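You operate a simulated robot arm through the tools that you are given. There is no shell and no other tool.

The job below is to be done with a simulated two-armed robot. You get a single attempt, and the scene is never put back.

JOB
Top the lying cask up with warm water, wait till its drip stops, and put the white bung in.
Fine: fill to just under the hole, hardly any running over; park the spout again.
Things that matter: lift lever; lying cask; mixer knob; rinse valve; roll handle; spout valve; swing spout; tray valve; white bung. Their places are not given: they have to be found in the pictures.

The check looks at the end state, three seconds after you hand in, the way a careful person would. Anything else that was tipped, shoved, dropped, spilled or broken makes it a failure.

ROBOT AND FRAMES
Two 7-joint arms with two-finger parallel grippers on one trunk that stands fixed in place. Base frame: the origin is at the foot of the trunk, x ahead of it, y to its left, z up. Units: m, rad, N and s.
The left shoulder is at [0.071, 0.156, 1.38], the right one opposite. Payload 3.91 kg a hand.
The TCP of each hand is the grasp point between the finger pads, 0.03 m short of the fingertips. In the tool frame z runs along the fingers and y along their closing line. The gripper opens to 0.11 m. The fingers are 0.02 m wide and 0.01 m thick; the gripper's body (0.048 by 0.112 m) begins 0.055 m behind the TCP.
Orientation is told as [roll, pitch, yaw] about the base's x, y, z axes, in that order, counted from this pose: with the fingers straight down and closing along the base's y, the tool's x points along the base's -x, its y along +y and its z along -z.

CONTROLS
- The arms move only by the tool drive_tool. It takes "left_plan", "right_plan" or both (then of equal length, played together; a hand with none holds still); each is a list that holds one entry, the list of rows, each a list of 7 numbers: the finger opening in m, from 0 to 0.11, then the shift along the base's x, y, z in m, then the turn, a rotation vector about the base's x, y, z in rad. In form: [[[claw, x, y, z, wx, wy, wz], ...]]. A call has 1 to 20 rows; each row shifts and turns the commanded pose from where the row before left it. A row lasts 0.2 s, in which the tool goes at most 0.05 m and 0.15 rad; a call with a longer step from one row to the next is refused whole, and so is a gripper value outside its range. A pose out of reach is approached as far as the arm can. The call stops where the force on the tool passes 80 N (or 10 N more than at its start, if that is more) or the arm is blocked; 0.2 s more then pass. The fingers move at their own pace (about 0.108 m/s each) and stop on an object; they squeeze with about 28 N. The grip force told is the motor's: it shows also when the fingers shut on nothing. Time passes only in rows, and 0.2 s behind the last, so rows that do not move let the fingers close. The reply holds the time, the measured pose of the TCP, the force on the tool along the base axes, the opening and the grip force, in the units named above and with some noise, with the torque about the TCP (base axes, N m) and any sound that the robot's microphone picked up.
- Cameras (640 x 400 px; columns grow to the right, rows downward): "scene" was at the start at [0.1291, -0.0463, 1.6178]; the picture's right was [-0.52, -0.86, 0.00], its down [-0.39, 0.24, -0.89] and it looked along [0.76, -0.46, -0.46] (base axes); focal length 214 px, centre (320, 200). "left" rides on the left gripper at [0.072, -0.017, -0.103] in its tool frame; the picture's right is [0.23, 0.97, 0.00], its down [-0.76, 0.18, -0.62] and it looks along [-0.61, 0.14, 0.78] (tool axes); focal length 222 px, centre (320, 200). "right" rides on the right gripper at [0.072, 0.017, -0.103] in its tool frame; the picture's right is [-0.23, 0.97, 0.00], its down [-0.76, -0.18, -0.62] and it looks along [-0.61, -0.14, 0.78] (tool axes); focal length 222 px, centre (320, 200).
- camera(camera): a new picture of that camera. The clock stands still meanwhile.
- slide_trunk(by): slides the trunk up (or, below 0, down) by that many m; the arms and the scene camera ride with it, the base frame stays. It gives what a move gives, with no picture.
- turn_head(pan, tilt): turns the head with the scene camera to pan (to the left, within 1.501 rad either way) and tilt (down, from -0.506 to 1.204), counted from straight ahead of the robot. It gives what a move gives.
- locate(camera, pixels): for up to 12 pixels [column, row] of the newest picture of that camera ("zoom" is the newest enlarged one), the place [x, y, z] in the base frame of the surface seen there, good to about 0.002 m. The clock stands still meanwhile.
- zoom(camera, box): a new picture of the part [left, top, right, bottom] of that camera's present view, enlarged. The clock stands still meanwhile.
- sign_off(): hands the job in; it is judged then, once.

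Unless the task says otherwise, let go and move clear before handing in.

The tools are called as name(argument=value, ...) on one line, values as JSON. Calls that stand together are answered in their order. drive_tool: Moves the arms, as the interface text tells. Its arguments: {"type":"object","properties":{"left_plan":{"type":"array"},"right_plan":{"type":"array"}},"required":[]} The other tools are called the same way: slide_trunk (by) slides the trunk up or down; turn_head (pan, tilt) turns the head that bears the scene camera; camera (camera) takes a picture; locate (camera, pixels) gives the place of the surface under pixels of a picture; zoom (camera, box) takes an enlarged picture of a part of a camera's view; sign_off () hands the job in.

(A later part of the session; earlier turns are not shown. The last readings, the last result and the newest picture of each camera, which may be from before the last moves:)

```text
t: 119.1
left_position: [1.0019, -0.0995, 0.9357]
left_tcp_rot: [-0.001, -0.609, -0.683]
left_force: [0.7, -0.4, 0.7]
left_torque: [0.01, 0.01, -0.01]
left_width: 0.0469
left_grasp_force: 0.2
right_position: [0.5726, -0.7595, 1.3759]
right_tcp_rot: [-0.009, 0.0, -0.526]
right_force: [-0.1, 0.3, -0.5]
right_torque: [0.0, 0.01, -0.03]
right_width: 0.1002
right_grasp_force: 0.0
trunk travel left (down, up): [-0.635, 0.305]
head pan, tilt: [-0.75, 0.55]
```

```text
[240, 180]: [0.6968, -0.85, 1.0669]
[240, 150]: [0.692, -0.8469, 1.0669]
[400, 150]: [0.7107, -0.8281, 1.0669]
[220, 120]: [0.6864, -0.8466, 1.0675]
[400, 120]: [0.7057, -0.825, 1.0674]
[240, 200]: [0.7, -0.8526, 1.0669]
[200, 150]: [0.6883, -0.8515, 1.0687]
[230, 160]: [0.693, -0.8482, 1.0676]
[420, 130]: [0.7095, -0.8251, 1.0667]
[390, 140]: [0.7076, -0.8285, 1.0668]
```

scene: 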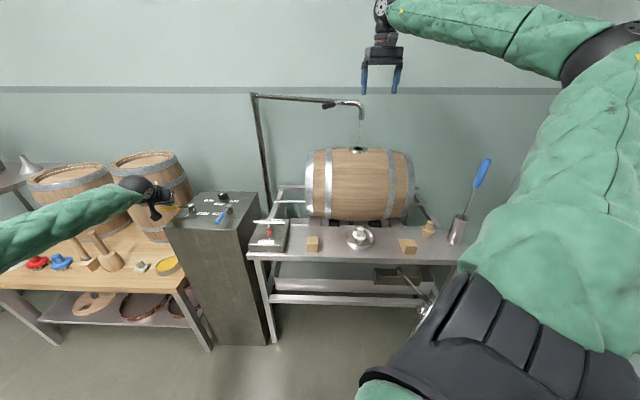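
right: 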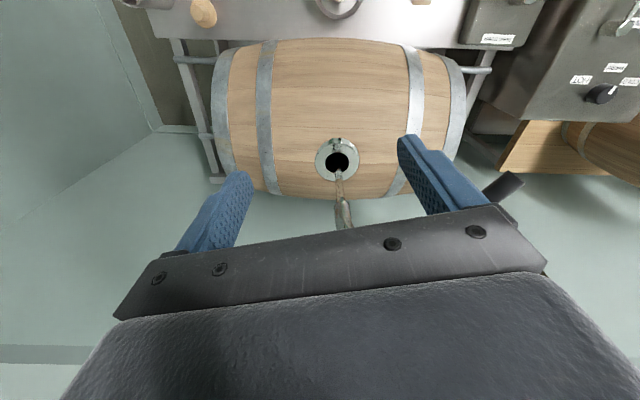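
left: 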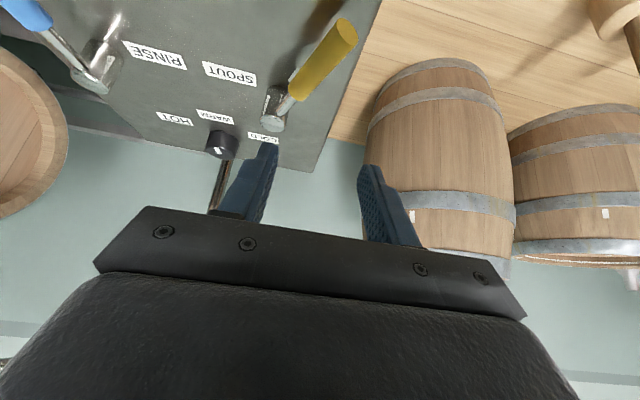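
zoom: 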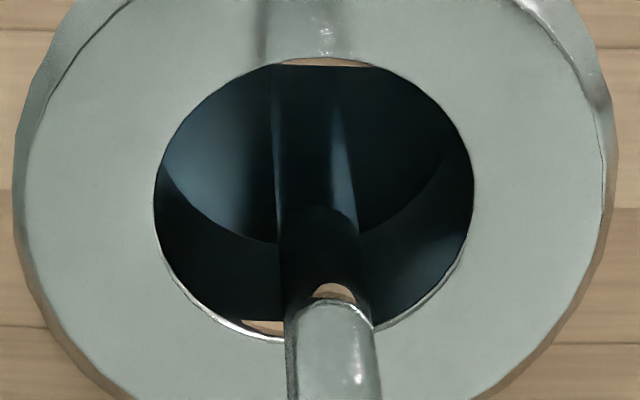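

The level is 1.0672 at about 0.7 mm/s, a good slow pace. I'll fill on for 4 s.

drive_tool(left_plan=[[[0.047, 0, 0, 0, 0, 0, 0], [0.047, 0, 0, 0, 0, 0, 0], [0.047, 0, 0, 0, 0, 0, 0], [0.047, 0, 0, 0, 0, 0, 0], [0.047, 0, 0, 0, 0, 0, 0], [0.047, 0, 0, 0, 0, 0, 0], [0.047, 0, 0, 0, 0, 0, 0], [0.047, 0, 0, 0, 0, 0, 0], [0.047, 0, 0, 0, 0, 0, 0], [0.047, 0, 0, 0, 0, 0, 0], [0.047, 0, 0, 0, 0, 0, 0], [0.047, 0, 0, 0, 0, 0, 0], [0.047, 0, 0, 0, 0, 0, 0], [0.047, 0, 0, 0, 0, 0, 0], [0.047, 0, 0, 0, 0, 0, 0], [0.047, 0, 0, 0, 0, 0, 0], [0.047, 0, 0, 0, 0, 0, 0], [0.047, 0, 0, 0, 0, 0, 0], [0.047, 0, 0, 0, 0, 0, 0]]])

zoom(camera="right", box=[315, 148, 360, 178])

locate(camera="zoom", pixels=[[240, 180], [240, 150], [400, 150], [220, 120], [400, 120], [240, 200], [200, 150], [230, 160], [420, 130], [390, 140]])

zoom(camera="scene", box=[260, 80, 460, 320])

```text
t: 123.1
left_position: [1.002, -0.0982, 0.9353]
left_tcp_rot: [-0.002, -0.609, -0.685]
left_force: [0.5, 1.3, -1.0]
left_torque: [-0.02, -0.03, -0.01]
left_width: 0.0468
left_grasp_force: 0.1
right_position: [0.5723, -0.7615, 1.3768]
right_tcp_rot: [-0.008, 0.0, -0.527]
right_force: [0.4, 0.8, 1.2]
right_torque: [0.0, 0.02, 0.01]
right_width: 0.0998
right_grasp_force: 0.1
trunk travel left (down, up): [-0.635, 0.305]
head pan, tilt: [-0.75, 0.55]
```

```text
13.33 times, centred on (338, 163) of right
```

zoom: 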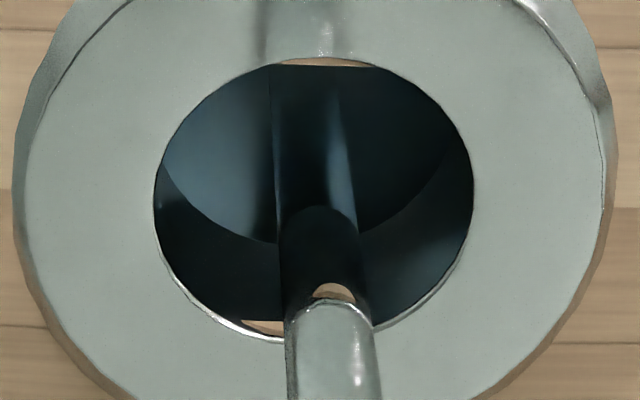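

```text
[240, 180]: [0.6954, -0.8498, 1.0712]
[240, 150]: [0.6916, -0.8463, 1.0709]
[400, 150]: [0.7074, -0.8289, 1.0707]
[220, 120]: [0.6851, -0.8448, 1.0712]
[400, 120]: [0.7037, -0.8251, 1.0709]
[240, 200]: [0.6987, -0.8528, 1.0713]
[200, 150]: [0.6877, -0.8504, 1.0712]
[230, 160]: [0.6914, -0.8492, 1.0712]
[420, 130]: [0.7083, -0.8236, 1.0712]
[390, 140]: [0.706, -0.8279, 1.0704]
```

```text
1.67 times, centred on (360, 200) of scene
```

zoom: 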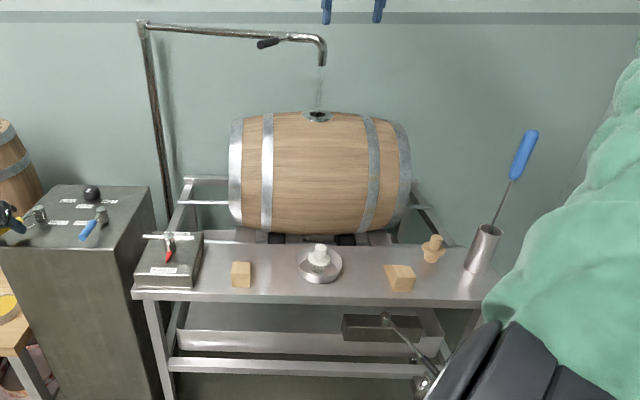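

The level is 1.071. I'll fill on for 4 s.

drive_tool(left_plan=[[[0.047, 0, 0, 0, 0, 0, 0], [0.047, 0, 0, 0, 0, 0, 0], [0.047, 0, 0, 0, 0, 0, 0], [0.047, 0, 0, 0, 0, 0, 0], [0.047, 0, 0, 0, 0, 0, 0], [0.047, 0, 0, 0, 0, 0, 0], [0.047, 0, 0, 0, 0, 0, 0], [0.047, 0, 0, 0, 0, 0, 0], [0.047, 0, 0, 0, 0, 0, 0], [0.047, 0, 0, 0, 0, 0, 0], [0.047, 0, 0, 0, 0, 0, 0], [0.047, 0, 0, 0, 0, 0, 0], [0.047, 0, 0, 0, 0, 0, 0], [0.047, 0, 0, 0, 0, 0, 0], [0.047, 0, 0, 0, 0, 0, 0], [0.047, 0, 0, 0, 0, 0, 0], [0.047, 0, 0, 0, 0, 0, 0], [0.047, 0, 0, 0, 0, 0, 0], [0.047, 0, 0, 0, 0, 0, 0]]])

zoom(camera="right", box=[315, 148, 360, 178])

locate(camera="zoom", pixels=[[240, 180], [240, 150], [400, 150], [220, 120], [400, 120], [240, 200], [200, 150], [230, 160], [420, 130], [390, 140]])

```text
t: 127.1
left_position: [1.0014, -0.0978, 0.9369]
left_tcp_rot: [-0.001, -0.61, -0.686]
left_force: [0.6, 0.3, 0.0]
left_torque: [0.0, 0.02, 0.01]
left_width: 0.0472
left_grasp_force: 0.0
right_position: [0.5721, -0.761, 1.3766]
right_tcp_rot: [-0.009, -0.001, -0.528]
right_force: [0.0, 0.7, 0.8]
right_torque: [-0.01, -0.01, -0.02]
right_width: 0.0998
right_grasp_force: 0.0
trunk travel left (down, up): [-0.635, 0.305]
head pan, tilt: [-0.75, 0.55]
```

```text
13.33 times, centred on (338, 163) of right
```

zoom: 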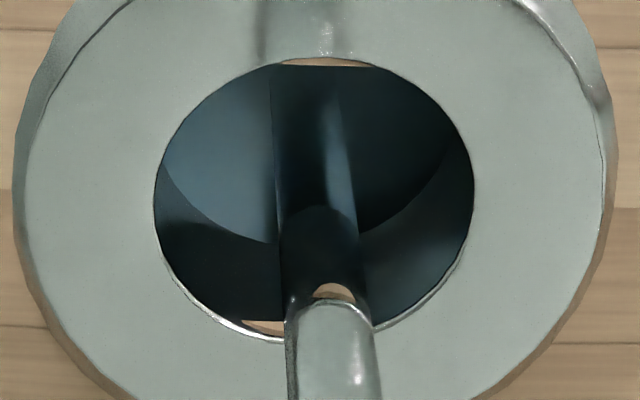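

```text
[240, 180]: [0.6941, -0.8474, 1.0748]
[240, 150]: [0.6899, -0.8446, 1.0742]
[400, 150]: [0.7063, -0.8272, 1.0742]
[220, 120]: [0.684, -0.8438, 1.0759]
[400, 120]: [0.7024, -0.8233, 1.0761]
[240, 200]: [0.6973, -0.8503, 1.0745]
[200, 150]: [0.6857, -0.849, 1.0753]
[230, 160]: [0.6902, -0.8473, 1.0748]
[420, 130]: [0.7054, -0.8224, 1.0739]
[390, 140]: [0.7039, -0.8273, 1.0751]
```

The level is 1.0749. I'll fill 4 s more, then prepare to close.

drive_tool(left_plan=[[[0.047, 0, 0, 0, 0, 0, 0], [0.047, 0, 0, 0, 0, 0, 0], [0.047, 0, 0, 0, 0, 0, 0], [0.047, 0, 0, 0, 0, 0, 0], [0.047, 0, 0, 0, 0, 0, 0], [0.047, 0, 0, 0, 0, 0, 0], [0.047, 0, 0, 0, 0, 0, 0], [0.047, 0, 0, 0, 0, 0, 0], [0.047, 0, 0, 0, 0, 0, 0], [0.047, 0, 0, 0, 0, 0, 0], [0.047, 0, 0, 0, 0, 0, 0], [0.047, 0, 0, 0, 0, 0, 0], [0.047, 0, 0, 0, 0, 0, 0], [0.047, 0, 0, 0, 0, 0, 0], [0.047, 0, 0, 0, 0, 0, 0], [0.047, 0, 0, 0, 0, 0, 0], [0.047, 0, 0, 0, 0, 0, 0], [0.047, 0, 0, 0, 0, 0, 0]]])

zoom(camera="right", box=[315, 148, 360, 178])

locate(camera="zoom", pixels=[[240, 180], [240, 150], [400, 150], [220, 120], [400, 120], [240, 200], [200, 150], [230, 160], [420, 130], [390, 140]])

zoom(camera="left", box=[180, 80, 420, 240])

```text
t: 130.9
left_position: [1.0023, -0.0983, 0.9371]
left_tcp_rot: [-0.002, -0.61, -0.685]
left_force: [0.2, 0.0, 0.4]
left_torque: [0.01, -0.01, -0.01]
left_width: 0.0468
left_grasp_force: 0.1
right_position: [0.5722, -0.76, 1.3769]
right_tcp_rot: [-0.008, 0.0, -0.525]
right_force: [0.0, -0.8, -0.4]
right_torque: [0.01, -0.01, -0.02]
right_width: 0.0999
right_grasp_force: 0.0
trunk travel left (down, up): [-0.635, 0.305]
head pan, tilt: [-0.75, 0.55]
```

```text
13.33 times, centred on (338, 163) of right
```

zoom: 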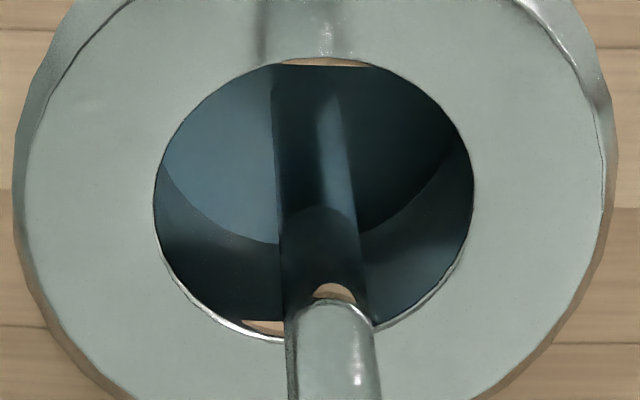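

```text
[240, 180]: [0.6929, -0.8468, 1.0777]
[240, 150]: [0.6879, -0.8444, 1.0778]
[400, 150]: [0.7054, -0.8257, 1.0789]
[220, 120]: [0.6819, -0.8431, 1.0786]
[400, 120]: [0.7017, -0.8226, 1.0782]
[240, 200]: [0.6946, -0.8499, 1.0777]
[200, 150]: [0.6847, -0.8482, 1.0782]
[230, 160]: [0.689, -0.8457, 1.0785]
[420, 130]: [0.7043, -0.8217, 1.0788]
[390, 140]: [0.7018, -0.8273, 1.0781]
```

```text
2.50 times, centred on (300, 160) of left
```

zoom: 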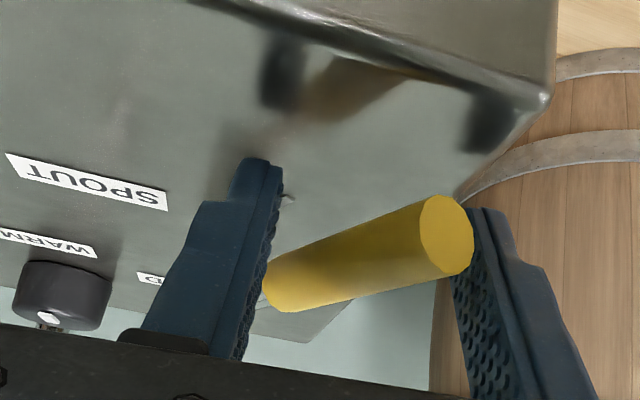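

The level is 1.0782, rising 0.9 mm/s. I'll wait 3.2 s more and then close the valve in the same call by drawing the lever back to 135°.

drive_tool(left_plan=[[[0.047, 0, 0, 0, 0, 0, 0], [0.047, 0, 0, 0, 0, 0, 0], [0.047, 0, 0, 0, 0, 0, 0], [0.047, 0, 0, 0, 0, 0, 0], [0.047, 0, 0, 0, 0, 0, 0], [0.047, 0, 0, 0, 0, 0, 0], [0.047, 0, 0, 0, 0, 0, 0], [0.047, 0, 0, 0, 0, 0, 0], [0.047, 0, 0, 0, 0, 0, 0], [0.047, 0, 0, 0, 0, 0, 0], [0.047, 0, 0, 0, 0, 0, 0], [0.047, 0, 0, 0, 0, 0, 0], [0.047, 0, 0, 0, 0, 0, 0], [0.047, 0, 0, 0, 0, 0, 0], [0.047, 0, 0, 0, 0, 0, 0], [0.047, 0, 0, 0, 0, 0, 0], [0.047, -0.0159, -0.0079, 0, 0, 0, 0], [0.042, -0.0097, -0.008, 0, 0, 0, 0], [0.036, -0.0082, -0.0089, 0, 0, 0, 0], [0.032, -0.0035, -0.004, 0, 0, 0, 0]]])

zoom(camera="left", box=[180, 80, 420, 240])

zoom(camera="right", box=[295, 148, 380, 230])

zoom(camera="right", box=[315, 148, 360, 178])

locate(camera="zoom", pixels=[[240, 180], [240, 150], [400, 150], [220, 120], [400, 120], [240, 200], [200, 150], [230, 160], [420, 130], [390, 140]])

```text
t: 135.1
left_position: [0.9662, -0.126, 0.9357]
left_tcp_rot: [-0.001, -0.611, -0.684]
left_force: [8.2, 5.6, 2.5]
left_torque: [-0.02, -0.1, -0.16]
left_width: 0.0372
left_grasp_force: 5.1
right_position: [0.5732, -0.7598, 1.3775]
right_tcp_rot: [-0.011, -0.001, -0.527]
right_force: [0.9, 0.3, 0.7]
right_torque: [0.0, 0.02, 0.01]
right_width: 0.1001
right_grasp_force: 0.0
trunk travel left (down, up): [-0.635, 0.305]
head pan, tilt: [-0.75, 0.55]
```

```text
2.50 times, centred on (300, 160) of left
```

zoom: 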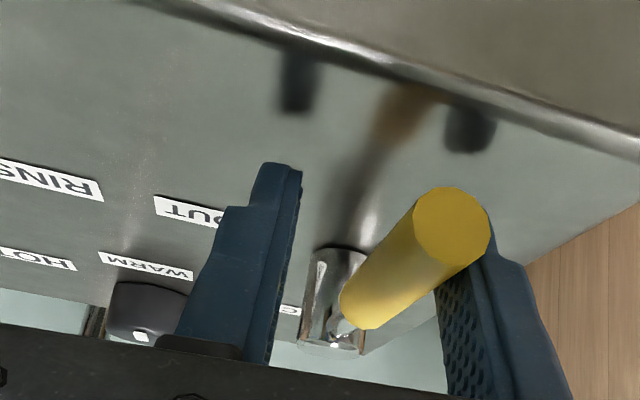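

```text
4.88 times, centred on (338, 189) of right
```

zoom: 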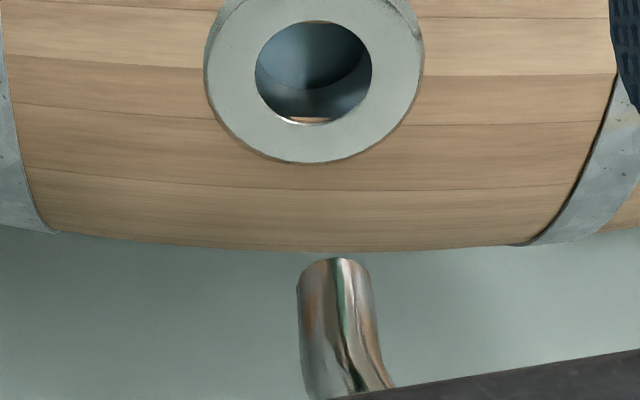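

```text
13.33 times, centred on (338, 163) of right
```

zoom: 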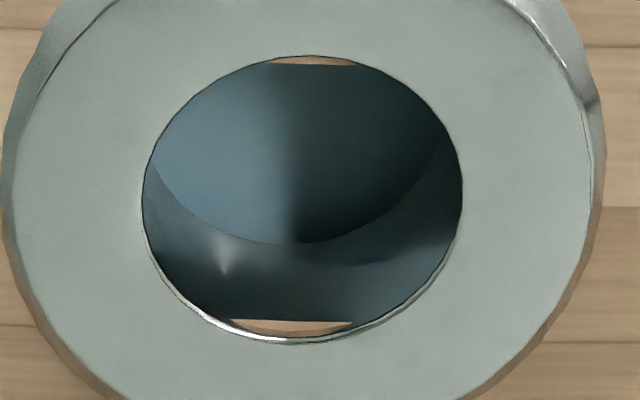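

```text
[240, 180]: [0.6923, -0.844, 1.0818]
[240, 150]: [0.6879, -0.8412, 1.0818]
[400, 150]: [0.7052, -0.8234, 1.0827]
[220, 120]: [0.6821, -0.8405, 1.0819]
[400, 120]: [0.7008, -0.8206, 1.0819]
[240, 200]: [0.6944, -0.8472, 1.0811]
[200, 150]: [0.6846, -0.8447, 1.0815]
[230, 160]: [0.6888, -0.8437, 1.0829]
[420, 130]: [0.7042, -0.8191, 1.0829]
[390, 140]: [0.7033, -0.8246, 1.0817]
```

The flow has stopped at a level of 1.0819, with the lever pressed at its stop. I'll ease the hand, wait 2 s, and look for drips at the outlet and under the cask.

drive_tool(left_plan=[[[0.045, 0.004, 0.004, 0, 0, 0, 0], [0.045, 0, 0, 0, 0, 0, 0], [0.045, 0, 0, 0, 0, 0, 0], [0.045, 0, 0, 0, 0, 0, 0], [0.045, 0, 0, 0, 0, 0, 0], [0.045, 0, 0, 0, 0, 0, 0], [0.045, 0, 0, 0, 0, 0, 0], [0.045, 0, 0, 0, 0, 0, 0], [0.045, 0, 0, 0, 0, 0, 0]]])

zoom(camera="left", box=[180, 80, 420, 240])

zoom(camera="scene", box=[290, 80, 440, 260])

zoom(camera="right", box=[295, 148, 380, 230])

locate(camera="zoom", pixels=[[290, 50], [300, 60], [330, 50], [280, 70], [345, 50], [310, 70]])

```text
t: 137.1
left_position: [0.97, -0.1231, 0.9364]
left_tcp_rot: [-0.003, -0.61, -0.684]
left_force: [0.2, -0.2, -0.1]
left_torque: [0.04, -0.01, 0.0]
left_width: 0.0449
left_grasp_force: 0.0
right_position: [0.5721, -0.76, 1.377]
right_tcp_rot: [-0.009, 0.0, -0.526]
right_force: [0.1, -0.4, -0.2]
right_torque: [-0.01, 0.0, 0.0]
right_width: 0.1001
right_grasp_force: 0.1
trunk travel left (down, up): [-0.635, 0.305]
head pan, tilt: [-0.75, 0.55]
```

```text
2.50 times, centred on (300, 160) of left
```

zoom: 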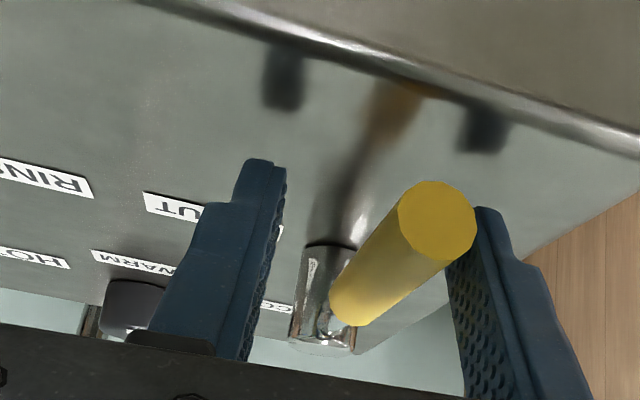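

```text
2.22 times, centred on (365, 170) of scene
```

zoom: 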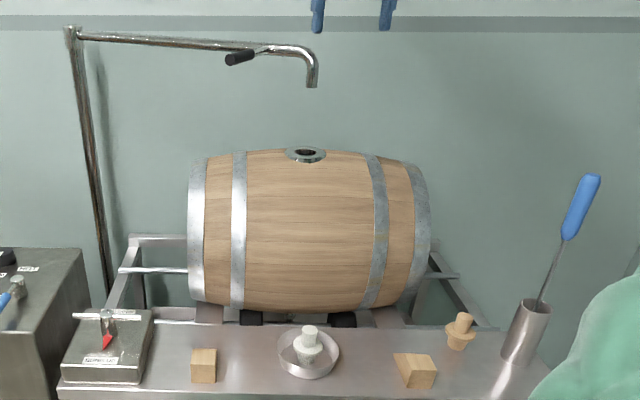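

```text
4.88 times, centred on (338, 189) of right
```

zoom: 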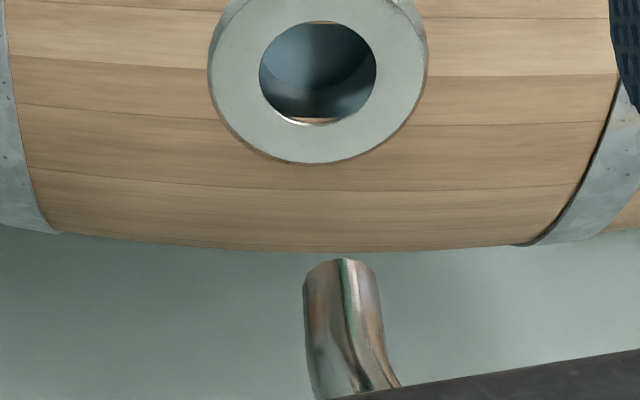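

```text
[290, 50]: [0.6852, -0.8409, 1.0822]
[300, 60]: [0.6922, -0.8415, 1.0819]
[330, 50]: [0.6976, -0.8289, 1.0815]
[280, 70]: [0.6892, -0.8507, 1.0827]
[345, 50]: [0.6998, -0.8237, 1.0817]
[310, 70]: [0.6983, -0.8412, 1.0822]
```

The level holds at 1.082 and no drop hangs at the outlet. I'll look closely at the cask's underside, its heads and the tray for leaks.

zoom(camera="scene", box=[290, 190, 420, 300])

zoom(camera="scene", box=[340, 95, 380, 120])

zoom(camera="scene", box=[250, 240, 450, 320])

zoom(camera="scene", box=[295, 140, 425, 230])

```text
3.64 times, centred on (355, 245) of scene
```

zoom: 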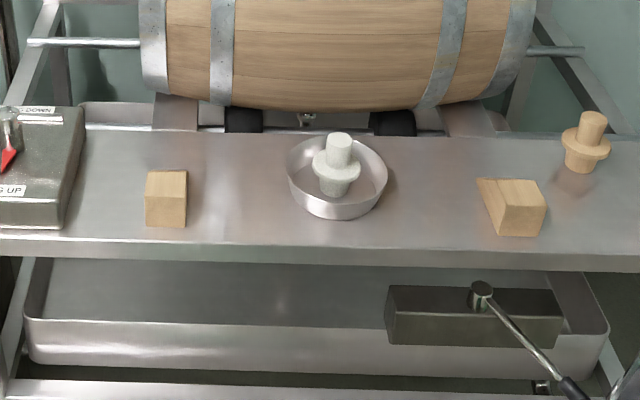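

```text
16.00 times, centred on (360, 108) of scene
```

zoom: 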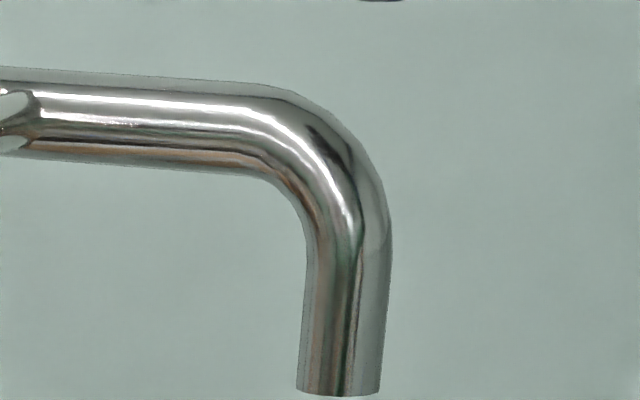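

```text
3.20 times, centred on (350, 280) of scene
```

zoom: 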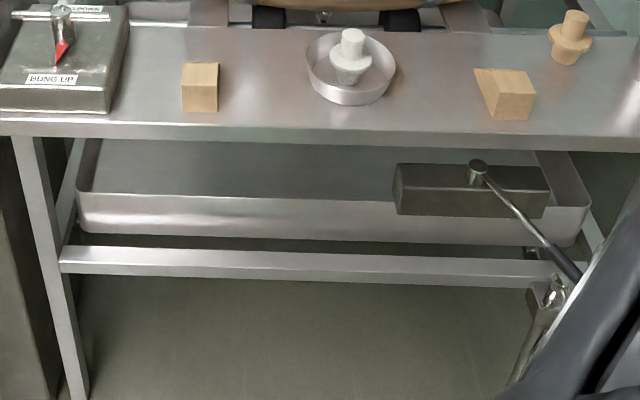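

```text
4.44 times, centred on (360, 185) of scene
```

zoom: 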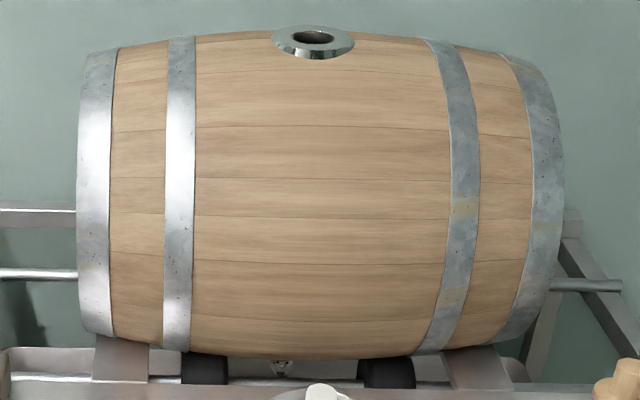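

Something small shows under the cask's belly at about (352,221). I'll zoom in on it.

zoom(camera="scene", box=[335, 205, 375, 235])

zoom(camera="scene", box=[295, 190, 345, 230])

zoom(camera="scene", box=[370, 180, 430, 230])

```text
13.33 times, centred on (355, 220) of scene
```

zoom: 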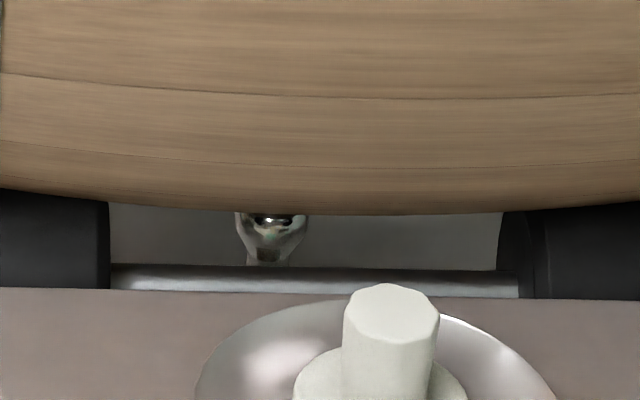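

```text
10.00 times, centred on (320, 210) of scene
```

zoom: 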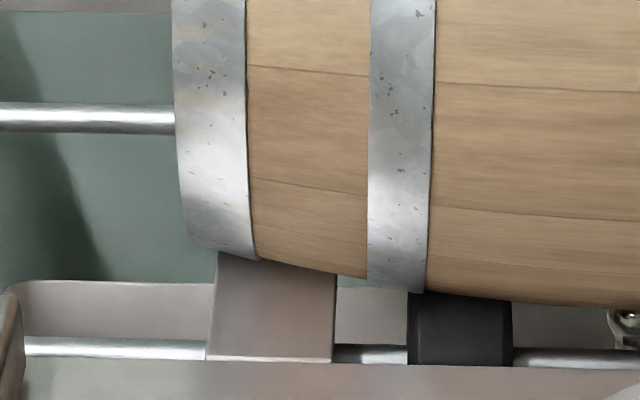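

```text
8.00 times, centred on (400, 205) of scene
```

zoom: 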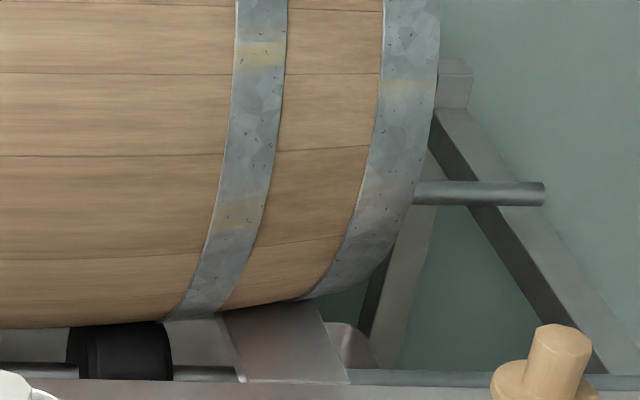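

That is a fixed rinse nozzle, not a drip, and no leak shows from here. I'll raise the left hand off the lever and check the lever's closed angle, watching the outlet meanwhile.

drive_tool(left_plan=[[[0.06, 0, 0, 0, 0, 0, 0], [0.06, 0, 0, 0.03, 0, 0, 0], [0.06, -0.01, 0.01, 0.04, 0, 0, 0], [0.06, -0.02, 0.02, 0.04, 0, 0, 0], [0.06, -0.02, 0.02, 0.03, 0, 0, 0], [0.06, 0, 0, 0, 0, 0, 0]]])

zoom(camera="left", box=[140, 20, 380, 180])

zoom(camera="scene", box=[330, 90, 390, 160])

zoom(camera="right", box=[295, 148, 380, 230])

locate(camera="zoom", pixels=[[290, 50], [300, 60], [330, 50], [280, 70], [345, 50], [310, 70]])

```text
t: 138.5
left_position: [0.9207, -0.0731, 1.0773]
left_tcp_rot: [-0.001, -0.609, -0.685]
left_force: [-0.9, 0.6, 0.7]
left_torque: [-0.01, -0.02, -0.02]
left_width: 0.0598
left_grasp_force: 0.1
right_position: [0.573, -0.7613, 1.3757]
right_tcp_rot: [-0.009, 0.001, -0.528]
right_force: [-0.4, -0.3, -0.1]
right_torque: [0.02, 0.03, -0.02]
right_width: 0.0998
right_grasp_force: 0.1
trunk travel left (down, up): [-0.635, 0.305]
head pan, tilt: [-0.75, 0.55]
```

```text
2.50 times, centred on (260, 100) of left
```

zoom: 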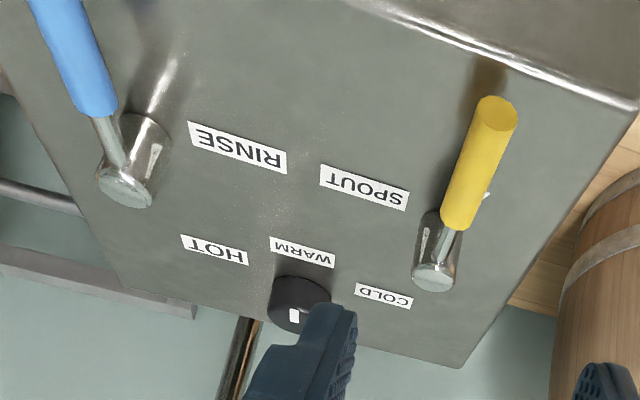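

```text
5.71 times, centred on (360, 125) of scene
```

zoom: 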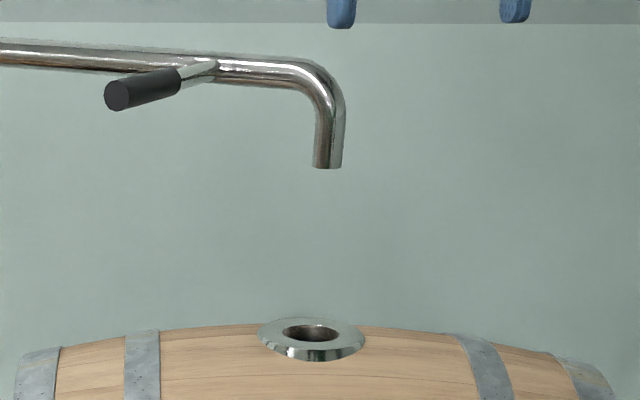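

```text
4.88 times, centred on (338, 189) of right
```

zoom: 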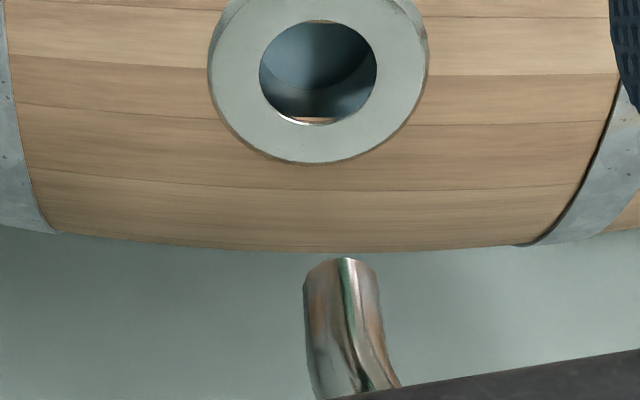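

```text
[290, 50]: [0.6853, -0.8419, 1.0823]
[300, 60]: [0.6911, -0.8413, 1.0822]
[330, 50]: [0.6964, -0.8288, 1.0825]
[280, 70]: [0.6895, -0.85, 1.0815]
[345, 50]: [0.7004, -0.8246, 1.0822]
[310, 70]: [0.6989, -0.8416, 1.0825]
```

The lever looks back at its closed place. I'll confirm its angle with points on the sleeve.

zoom(camera="left", box=[140, 20, 380, 180])

locate(camera="zoom", pixels=[[436, 276], [497, 112], [480, 165], [465, 205], [452, 235], [125, 192], [108, 145], [95, 95]])

```text
2.50 times, centred on (260, 100) of left
```

zoom: 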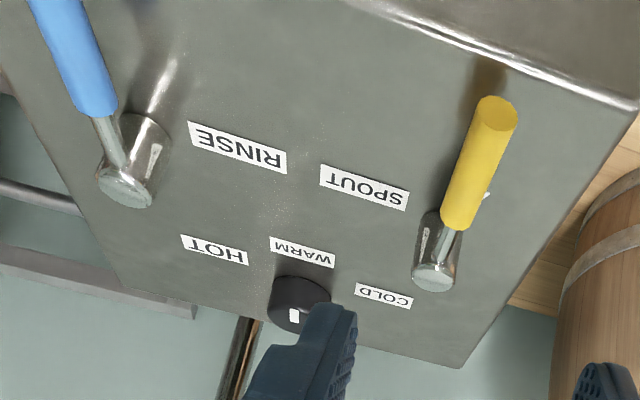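

```text
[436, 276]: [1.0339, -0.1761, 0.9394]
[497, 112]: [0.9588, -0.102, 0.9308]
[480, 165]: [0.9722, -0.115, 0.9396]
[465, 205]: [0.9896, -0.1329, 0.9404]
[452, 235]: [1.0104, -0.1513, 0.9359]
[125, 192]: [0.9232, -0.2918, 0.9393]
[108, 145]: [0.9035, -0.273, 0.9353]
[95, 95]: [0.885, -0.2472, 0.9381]
```

The lever is exactly back at its first place (tip 0.9588,-0.102). Now I'll wait 4 s and watch the outlet and the level again.

drive_tool(left_plan=[[[0.06, 0, 0, 0, 0, 0, 0], [0.06, 0, 0, 0, 0, 0, 0], [0.06, 0, 0, 0, 0, 0, 0], [0.06, 0, 0, 0, 0, 0, 0], [0.06, 0, 0, 0, 0, 0, 0], [0.06, 0, 0, 0, 0, 0, 0], [0.06, 0, 0, 0, 0, 0, 0], [0.06, 0, 0, 0, 0, 0, 0], [0.06, 0, 0, 0, 0, 0, 0], [0.06, 0, 0, 0, 0, 0, 0], [0.06, 0, 0, 0, 0, 0, 0], [0.06, 0, 0, 0, 0, 0, 0], [0.06, 0, 0, 0, 0, 0, 0], [0.06, 0, 0, 0, 0, 0, 0], [0.06, 0, 0, 0, 0, 0, 0], [0.06, 0, 0, 0, 0, 0, 0], [0.06, 0, 0, 0, 0, 0, 0], [0.06, 0, 0, 0, 0, 0, 0], [0.06, 0, 0, 0, 0, 0, 0]]])

zoom(camera="scene", box=[330, 90, 390, 160])

zoom(camera="right", box=[295, 148, 380, 230])

locate(camera="zoom", pixels=[[290, 50], [300, 60], [330, 50], [280, 70], [345, 50], [310, 70]])

camera(camera="scene")

```text
t: 142.5
left_position: [0.9209, -0.072, 1.0764]
left_tcp_rot: [-0.003, -0.609, -0.684]
left_force: [0.1, 0.0, 0.1]
left_torque: [-0.02, 0.0, -0.01]
left_width: 0.06
left_grasp_force: 0.0
right_position: [0.572, -0.7602, 1.3767]
right_tcp_rot: [-0.008, -0.002, -0.527]
right_force: [0.1, -0.3, -0.4]
right_torque: [-0.01, -0.01, 0.0]
right_width: 0.1
right_grasp_force: 0.2
trunk travel left (down, up): [-0.635, 0.305]
head pan, tilt: [-0.75, 0.55]
```

```text
5.71 times, centred on (360, 125) of scene
```

zoom: 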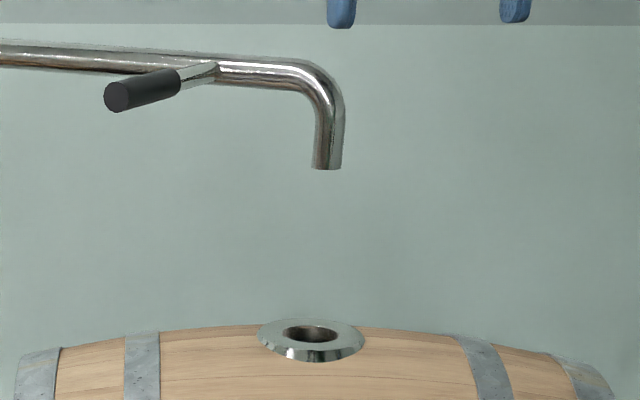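

```text
4.88 times, centred on (338, 189) of right
```

zoom: 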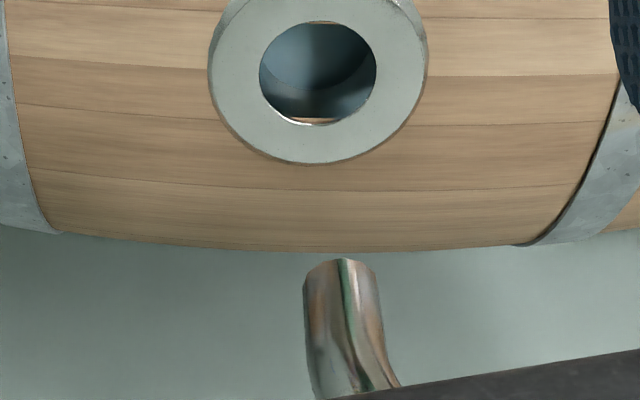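

```text
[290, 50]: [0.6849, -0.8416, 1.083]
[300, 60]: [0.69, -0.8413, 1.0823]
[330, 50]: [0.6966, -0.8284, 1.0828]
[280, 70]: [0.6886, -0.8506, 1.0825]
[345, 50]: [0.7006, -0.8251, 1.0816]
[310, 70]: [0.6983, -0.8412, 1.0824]
```

```text
taken
```

scene: 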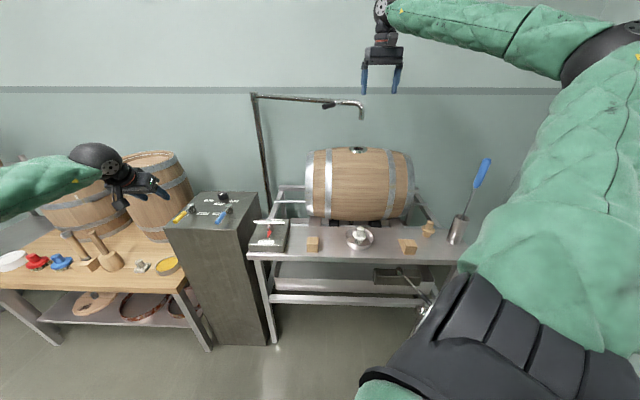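

The level reads 1.0824, steady or rising a hair, and I see no drop between outlet and hole. I'll take several quick looks in a row at the outlet gap.

drive_tool(left_plan=[[[0.06, 0, 0, 0, 0, 0, 0]]])

zoom(camera="scene", box=[345, 100, 375, 155])

drive_tool(left_plan=[[[0.06, 0, 0, 0, 0, 0, 0]]])

zoom(camera="scene", box=[345, 100, 375, 155])

drive_tool(left_plan=[[[0.06, 0, 0, 0, 0, 0, 0]]])

zoom(camera="scene", box=[345, 100, 375, 155])

```text
t: 142.9
left_position: [0.9198, -0.0721, 1.0766]
left_tcp_rot: [-0.001, -0.608, -0.685]
left_force: [0.3, 0.0, 0.5]
left_torque: [0.0, -0.02, 0.0]
left_width: 0.0601
left_grasp_force: 0.0
right_position: [0.5727, -0.76, 1.3758]
right_tcp_rot: [-0.009, 0.0, -0.527]
right_force: [1.0, 0.3, 0.9]
right_torque: [0.0, -0.03, -0.02]
right_width: 0.1001
right_grasp_force: 0.1
trunk travel left (down, up): [-0.635, 0.305]
head pan, tilt: [-0.75, 0.55]
```

```text
7.27 times, centred on (360, 128) of scene
```

zoom: 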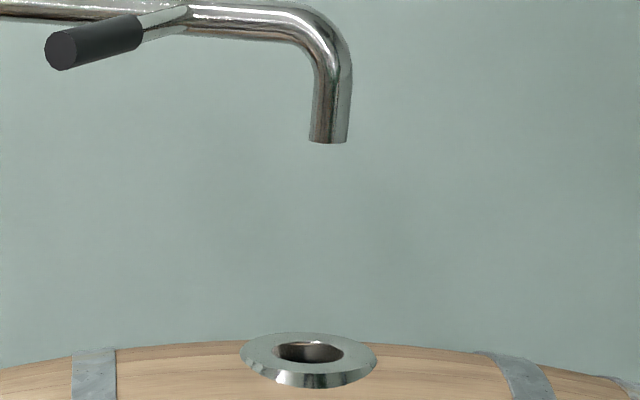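

```text
t: 143.3
left_position: [0.9203, -0.0732, 1.0774]
left_tcp_rot: [-0.002, -0.61, -0.681]
left_force: [-0.1, -0.2, 0.4]
left_torque: [-0.02, 0.01, 0.02]
left_width: 0.0601
left_grasp_force: 0.1
right_position: [0.5719, -0.7597, 1.3765]
right_tcp_rot: [-0.006, 0.0, -0.527]
right_force: [0.3, 0.6, 0.2]
right_torque: [-0.01, -0.03, -0.01]
right_width: 0.1001
right_grasp_force: 0.1
trunk travel left (down, up): [-0.635, 0.305]
head pan, tilt: [-0.75, 0.55]
```

```text
7.27 times, centred on (360, 128) of scene
```

zoom: 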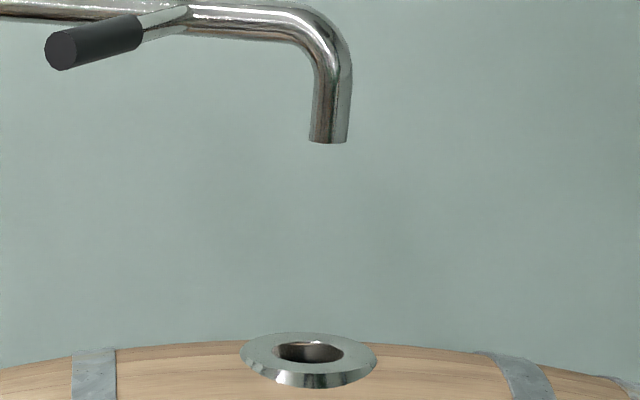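

```text
t: 143.7
left_position: [0.9196, -0.0722, 1.0769]
left_tcp_rot: [-0.001, -0.608, -0.685]
left_force: [-0.3, -0.2, -0.1]
left_torque: [-0.01, -0.02, 0.0]
left_width: 0.0599
left_grasp_force: 0.1
right_position: [0.5721, -0.7604, 1.3781]
right_tcp_rot: [-0.009, 0.0, -0.527]
right_force: [-0.2, 0.2, -0.4]
right_torque: [0.01, 0.01, 0.0]
right_width: 0.1002
right_grasp_force: 0.2
trunk travel left (down, up): [-0.635, 0.305]
head pan, tilt: [-0.75, 0.55]
```

```text
7.27 times, centred on (360, 128) of scene
```

zoom: 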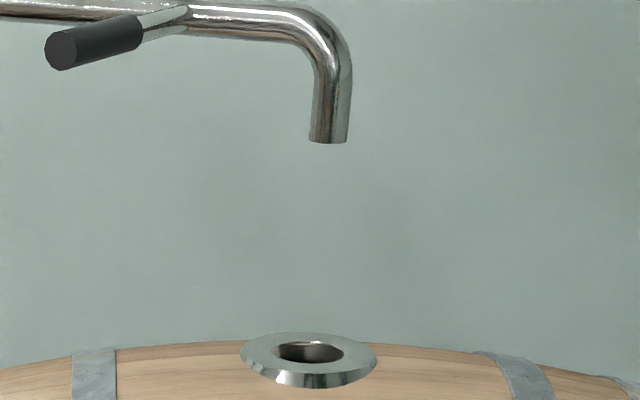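

No drops fall from the spout, so the drip in question may be at the cask itself. I'll look at the cask's left end with the left camera and recheck the underside.

camera(camera="left")

camera(camera="right")

zoom(camera="scene", box=[335, 205, 375, 235])

zoom(camera="scene", box=[270, 250, 430, 310])

```text
taken
```

left: 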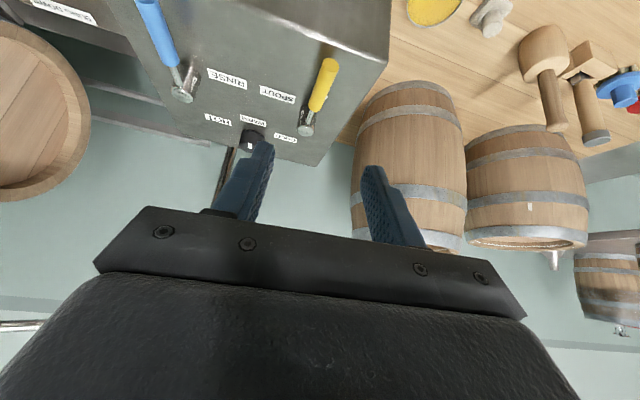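

```text
taken
```

right: 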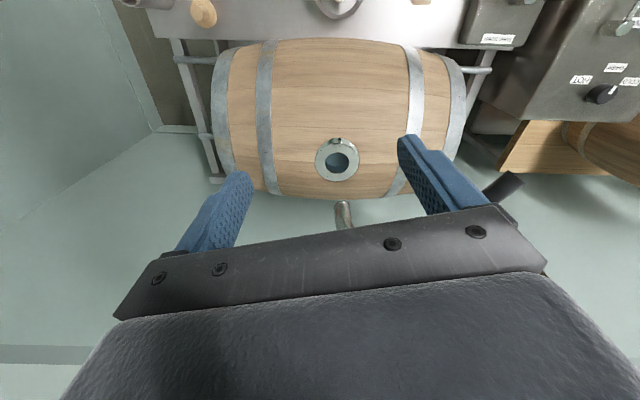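

```text
13.33 times, centred on (355, 220) of scene
```

zoom: 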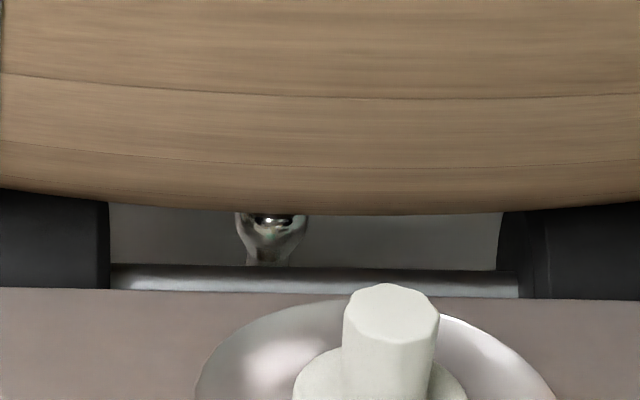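

```text
4.00 times, centred on (350, 280) of scene
```

zoom: 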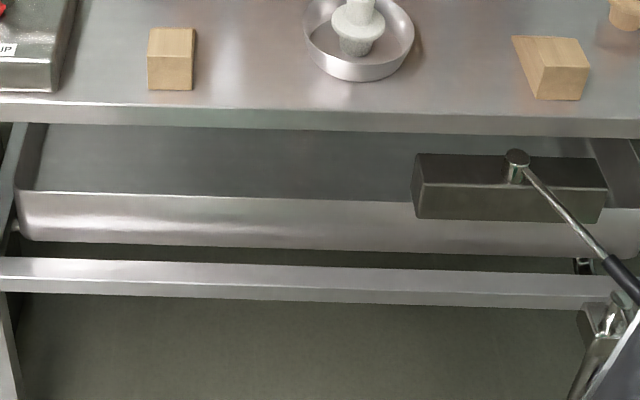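

The cask's left head is partly visible at (35,110) in the left picture. I'll zoom in there, and turn the left hand to see more of it.

zoom(camera="left", box=[0, 10, 110, 210])

drive_tool(left_plan=[[[0.06, -0.04, 0.02, 0.01, 0, 0, 0], [0.06, -0.04, 0.02, 0.01, 0, 0, 0], [0.06, -0.04, 0.02, 0.01, 0, 0, 0], [0.06, -0.04, 0.02, 0.01, 0, 0, -0.14], [0.06, 0, 0, 0, 0, 0, -0.14], [0.06, 0, 0, 0, 0, 0, -0.1]]])

camera(camera="left")

```text
2.00 times, centred on (55, 110) of left
```

zoom: 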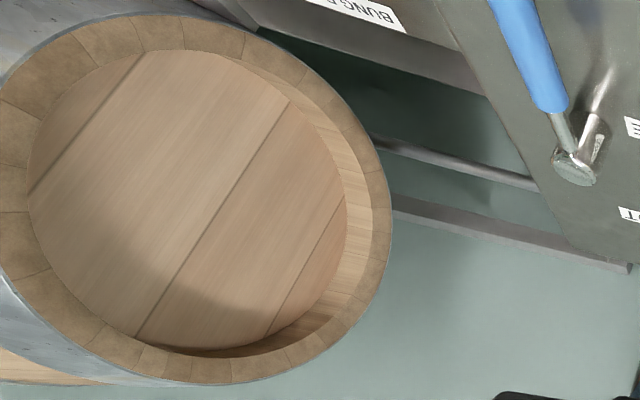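

```text
t: 145.1
left_position: [0.7585, 0.0078, 1.1158]
left_tcp_rot: [-0.003, -0.611, -1.065]
left_force: [0.9, -0.2, -0.5]
left_torque: [-0.02, 0.01, 0.01]
left_width: 0.06
left_grasp_force: 0.0
right_position: [0.5721, -0.7579, 1.3769]
right_tcp_rot: [-0.01, 0.001, -0.527]
right_force: [0.4, 0.7, -0.6]
right_torque: [-0.01, -0.02, 0.03]
right_width: 0.0998
right_grasp_force: 0.1
trunk travel left (down, up): [-0.635, 0.305]
head pan, tilt: [-0.75, 0.55]
```

```text
taken
```

left: 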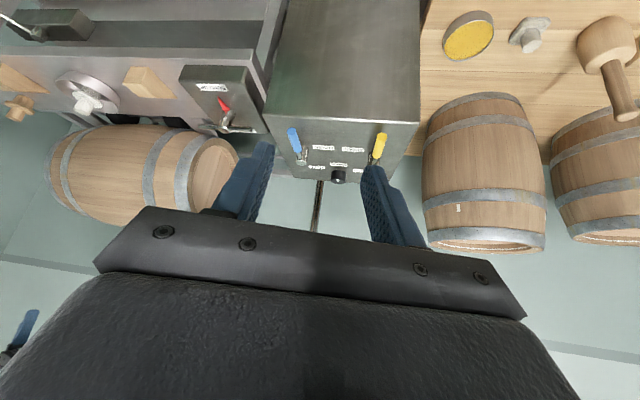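

The left head looks dry. I'll read the level again with more points to see whether it still changes.

zoom(camera="right", box=[315, 145, 360, 175])

locate(camera="zoom", pixels=[[250, 180], [260, 150], [300, 140], [320, 160], [340, 130], [360, 170], [280, 200], [300, 220], [320, 190], [350, 200], [290, 170], [330, 210]])

zoom(camera="left", box=[0, 0, 280, 230])

```text
13.33 times, centred on (338, 160) of right
```

zoom: 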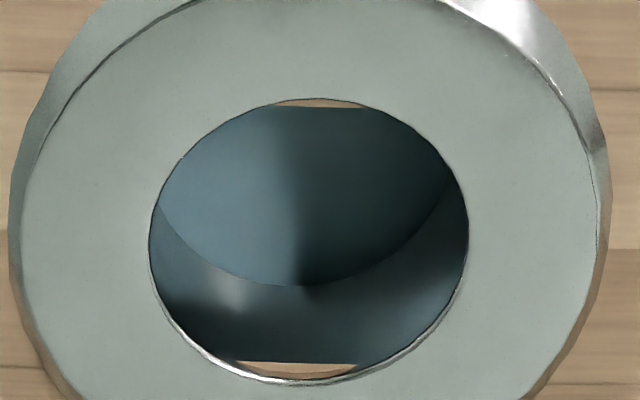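

```text
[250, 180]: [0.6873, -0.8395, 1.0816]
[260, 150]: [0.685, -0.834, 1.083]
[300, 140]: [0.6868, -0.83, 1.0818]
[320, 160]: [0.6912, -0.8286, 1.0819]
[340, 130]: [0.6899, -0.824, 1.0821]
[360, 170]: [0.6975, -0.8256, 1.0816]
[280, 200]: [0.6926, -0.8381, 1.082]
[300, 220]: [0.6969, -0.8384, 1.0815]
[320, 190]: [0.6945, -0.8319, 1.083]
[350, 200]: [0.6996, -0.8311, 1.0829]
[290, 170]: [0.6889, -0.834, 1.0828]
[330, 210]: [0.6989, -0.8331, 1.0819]
```

```text
1.74 times, centred on (140, 115) of left
```

zoom: 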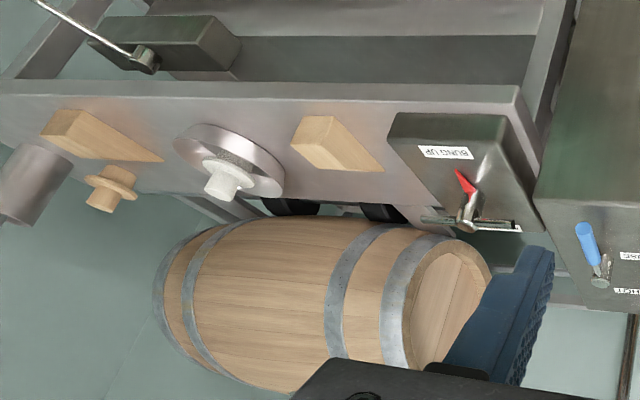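

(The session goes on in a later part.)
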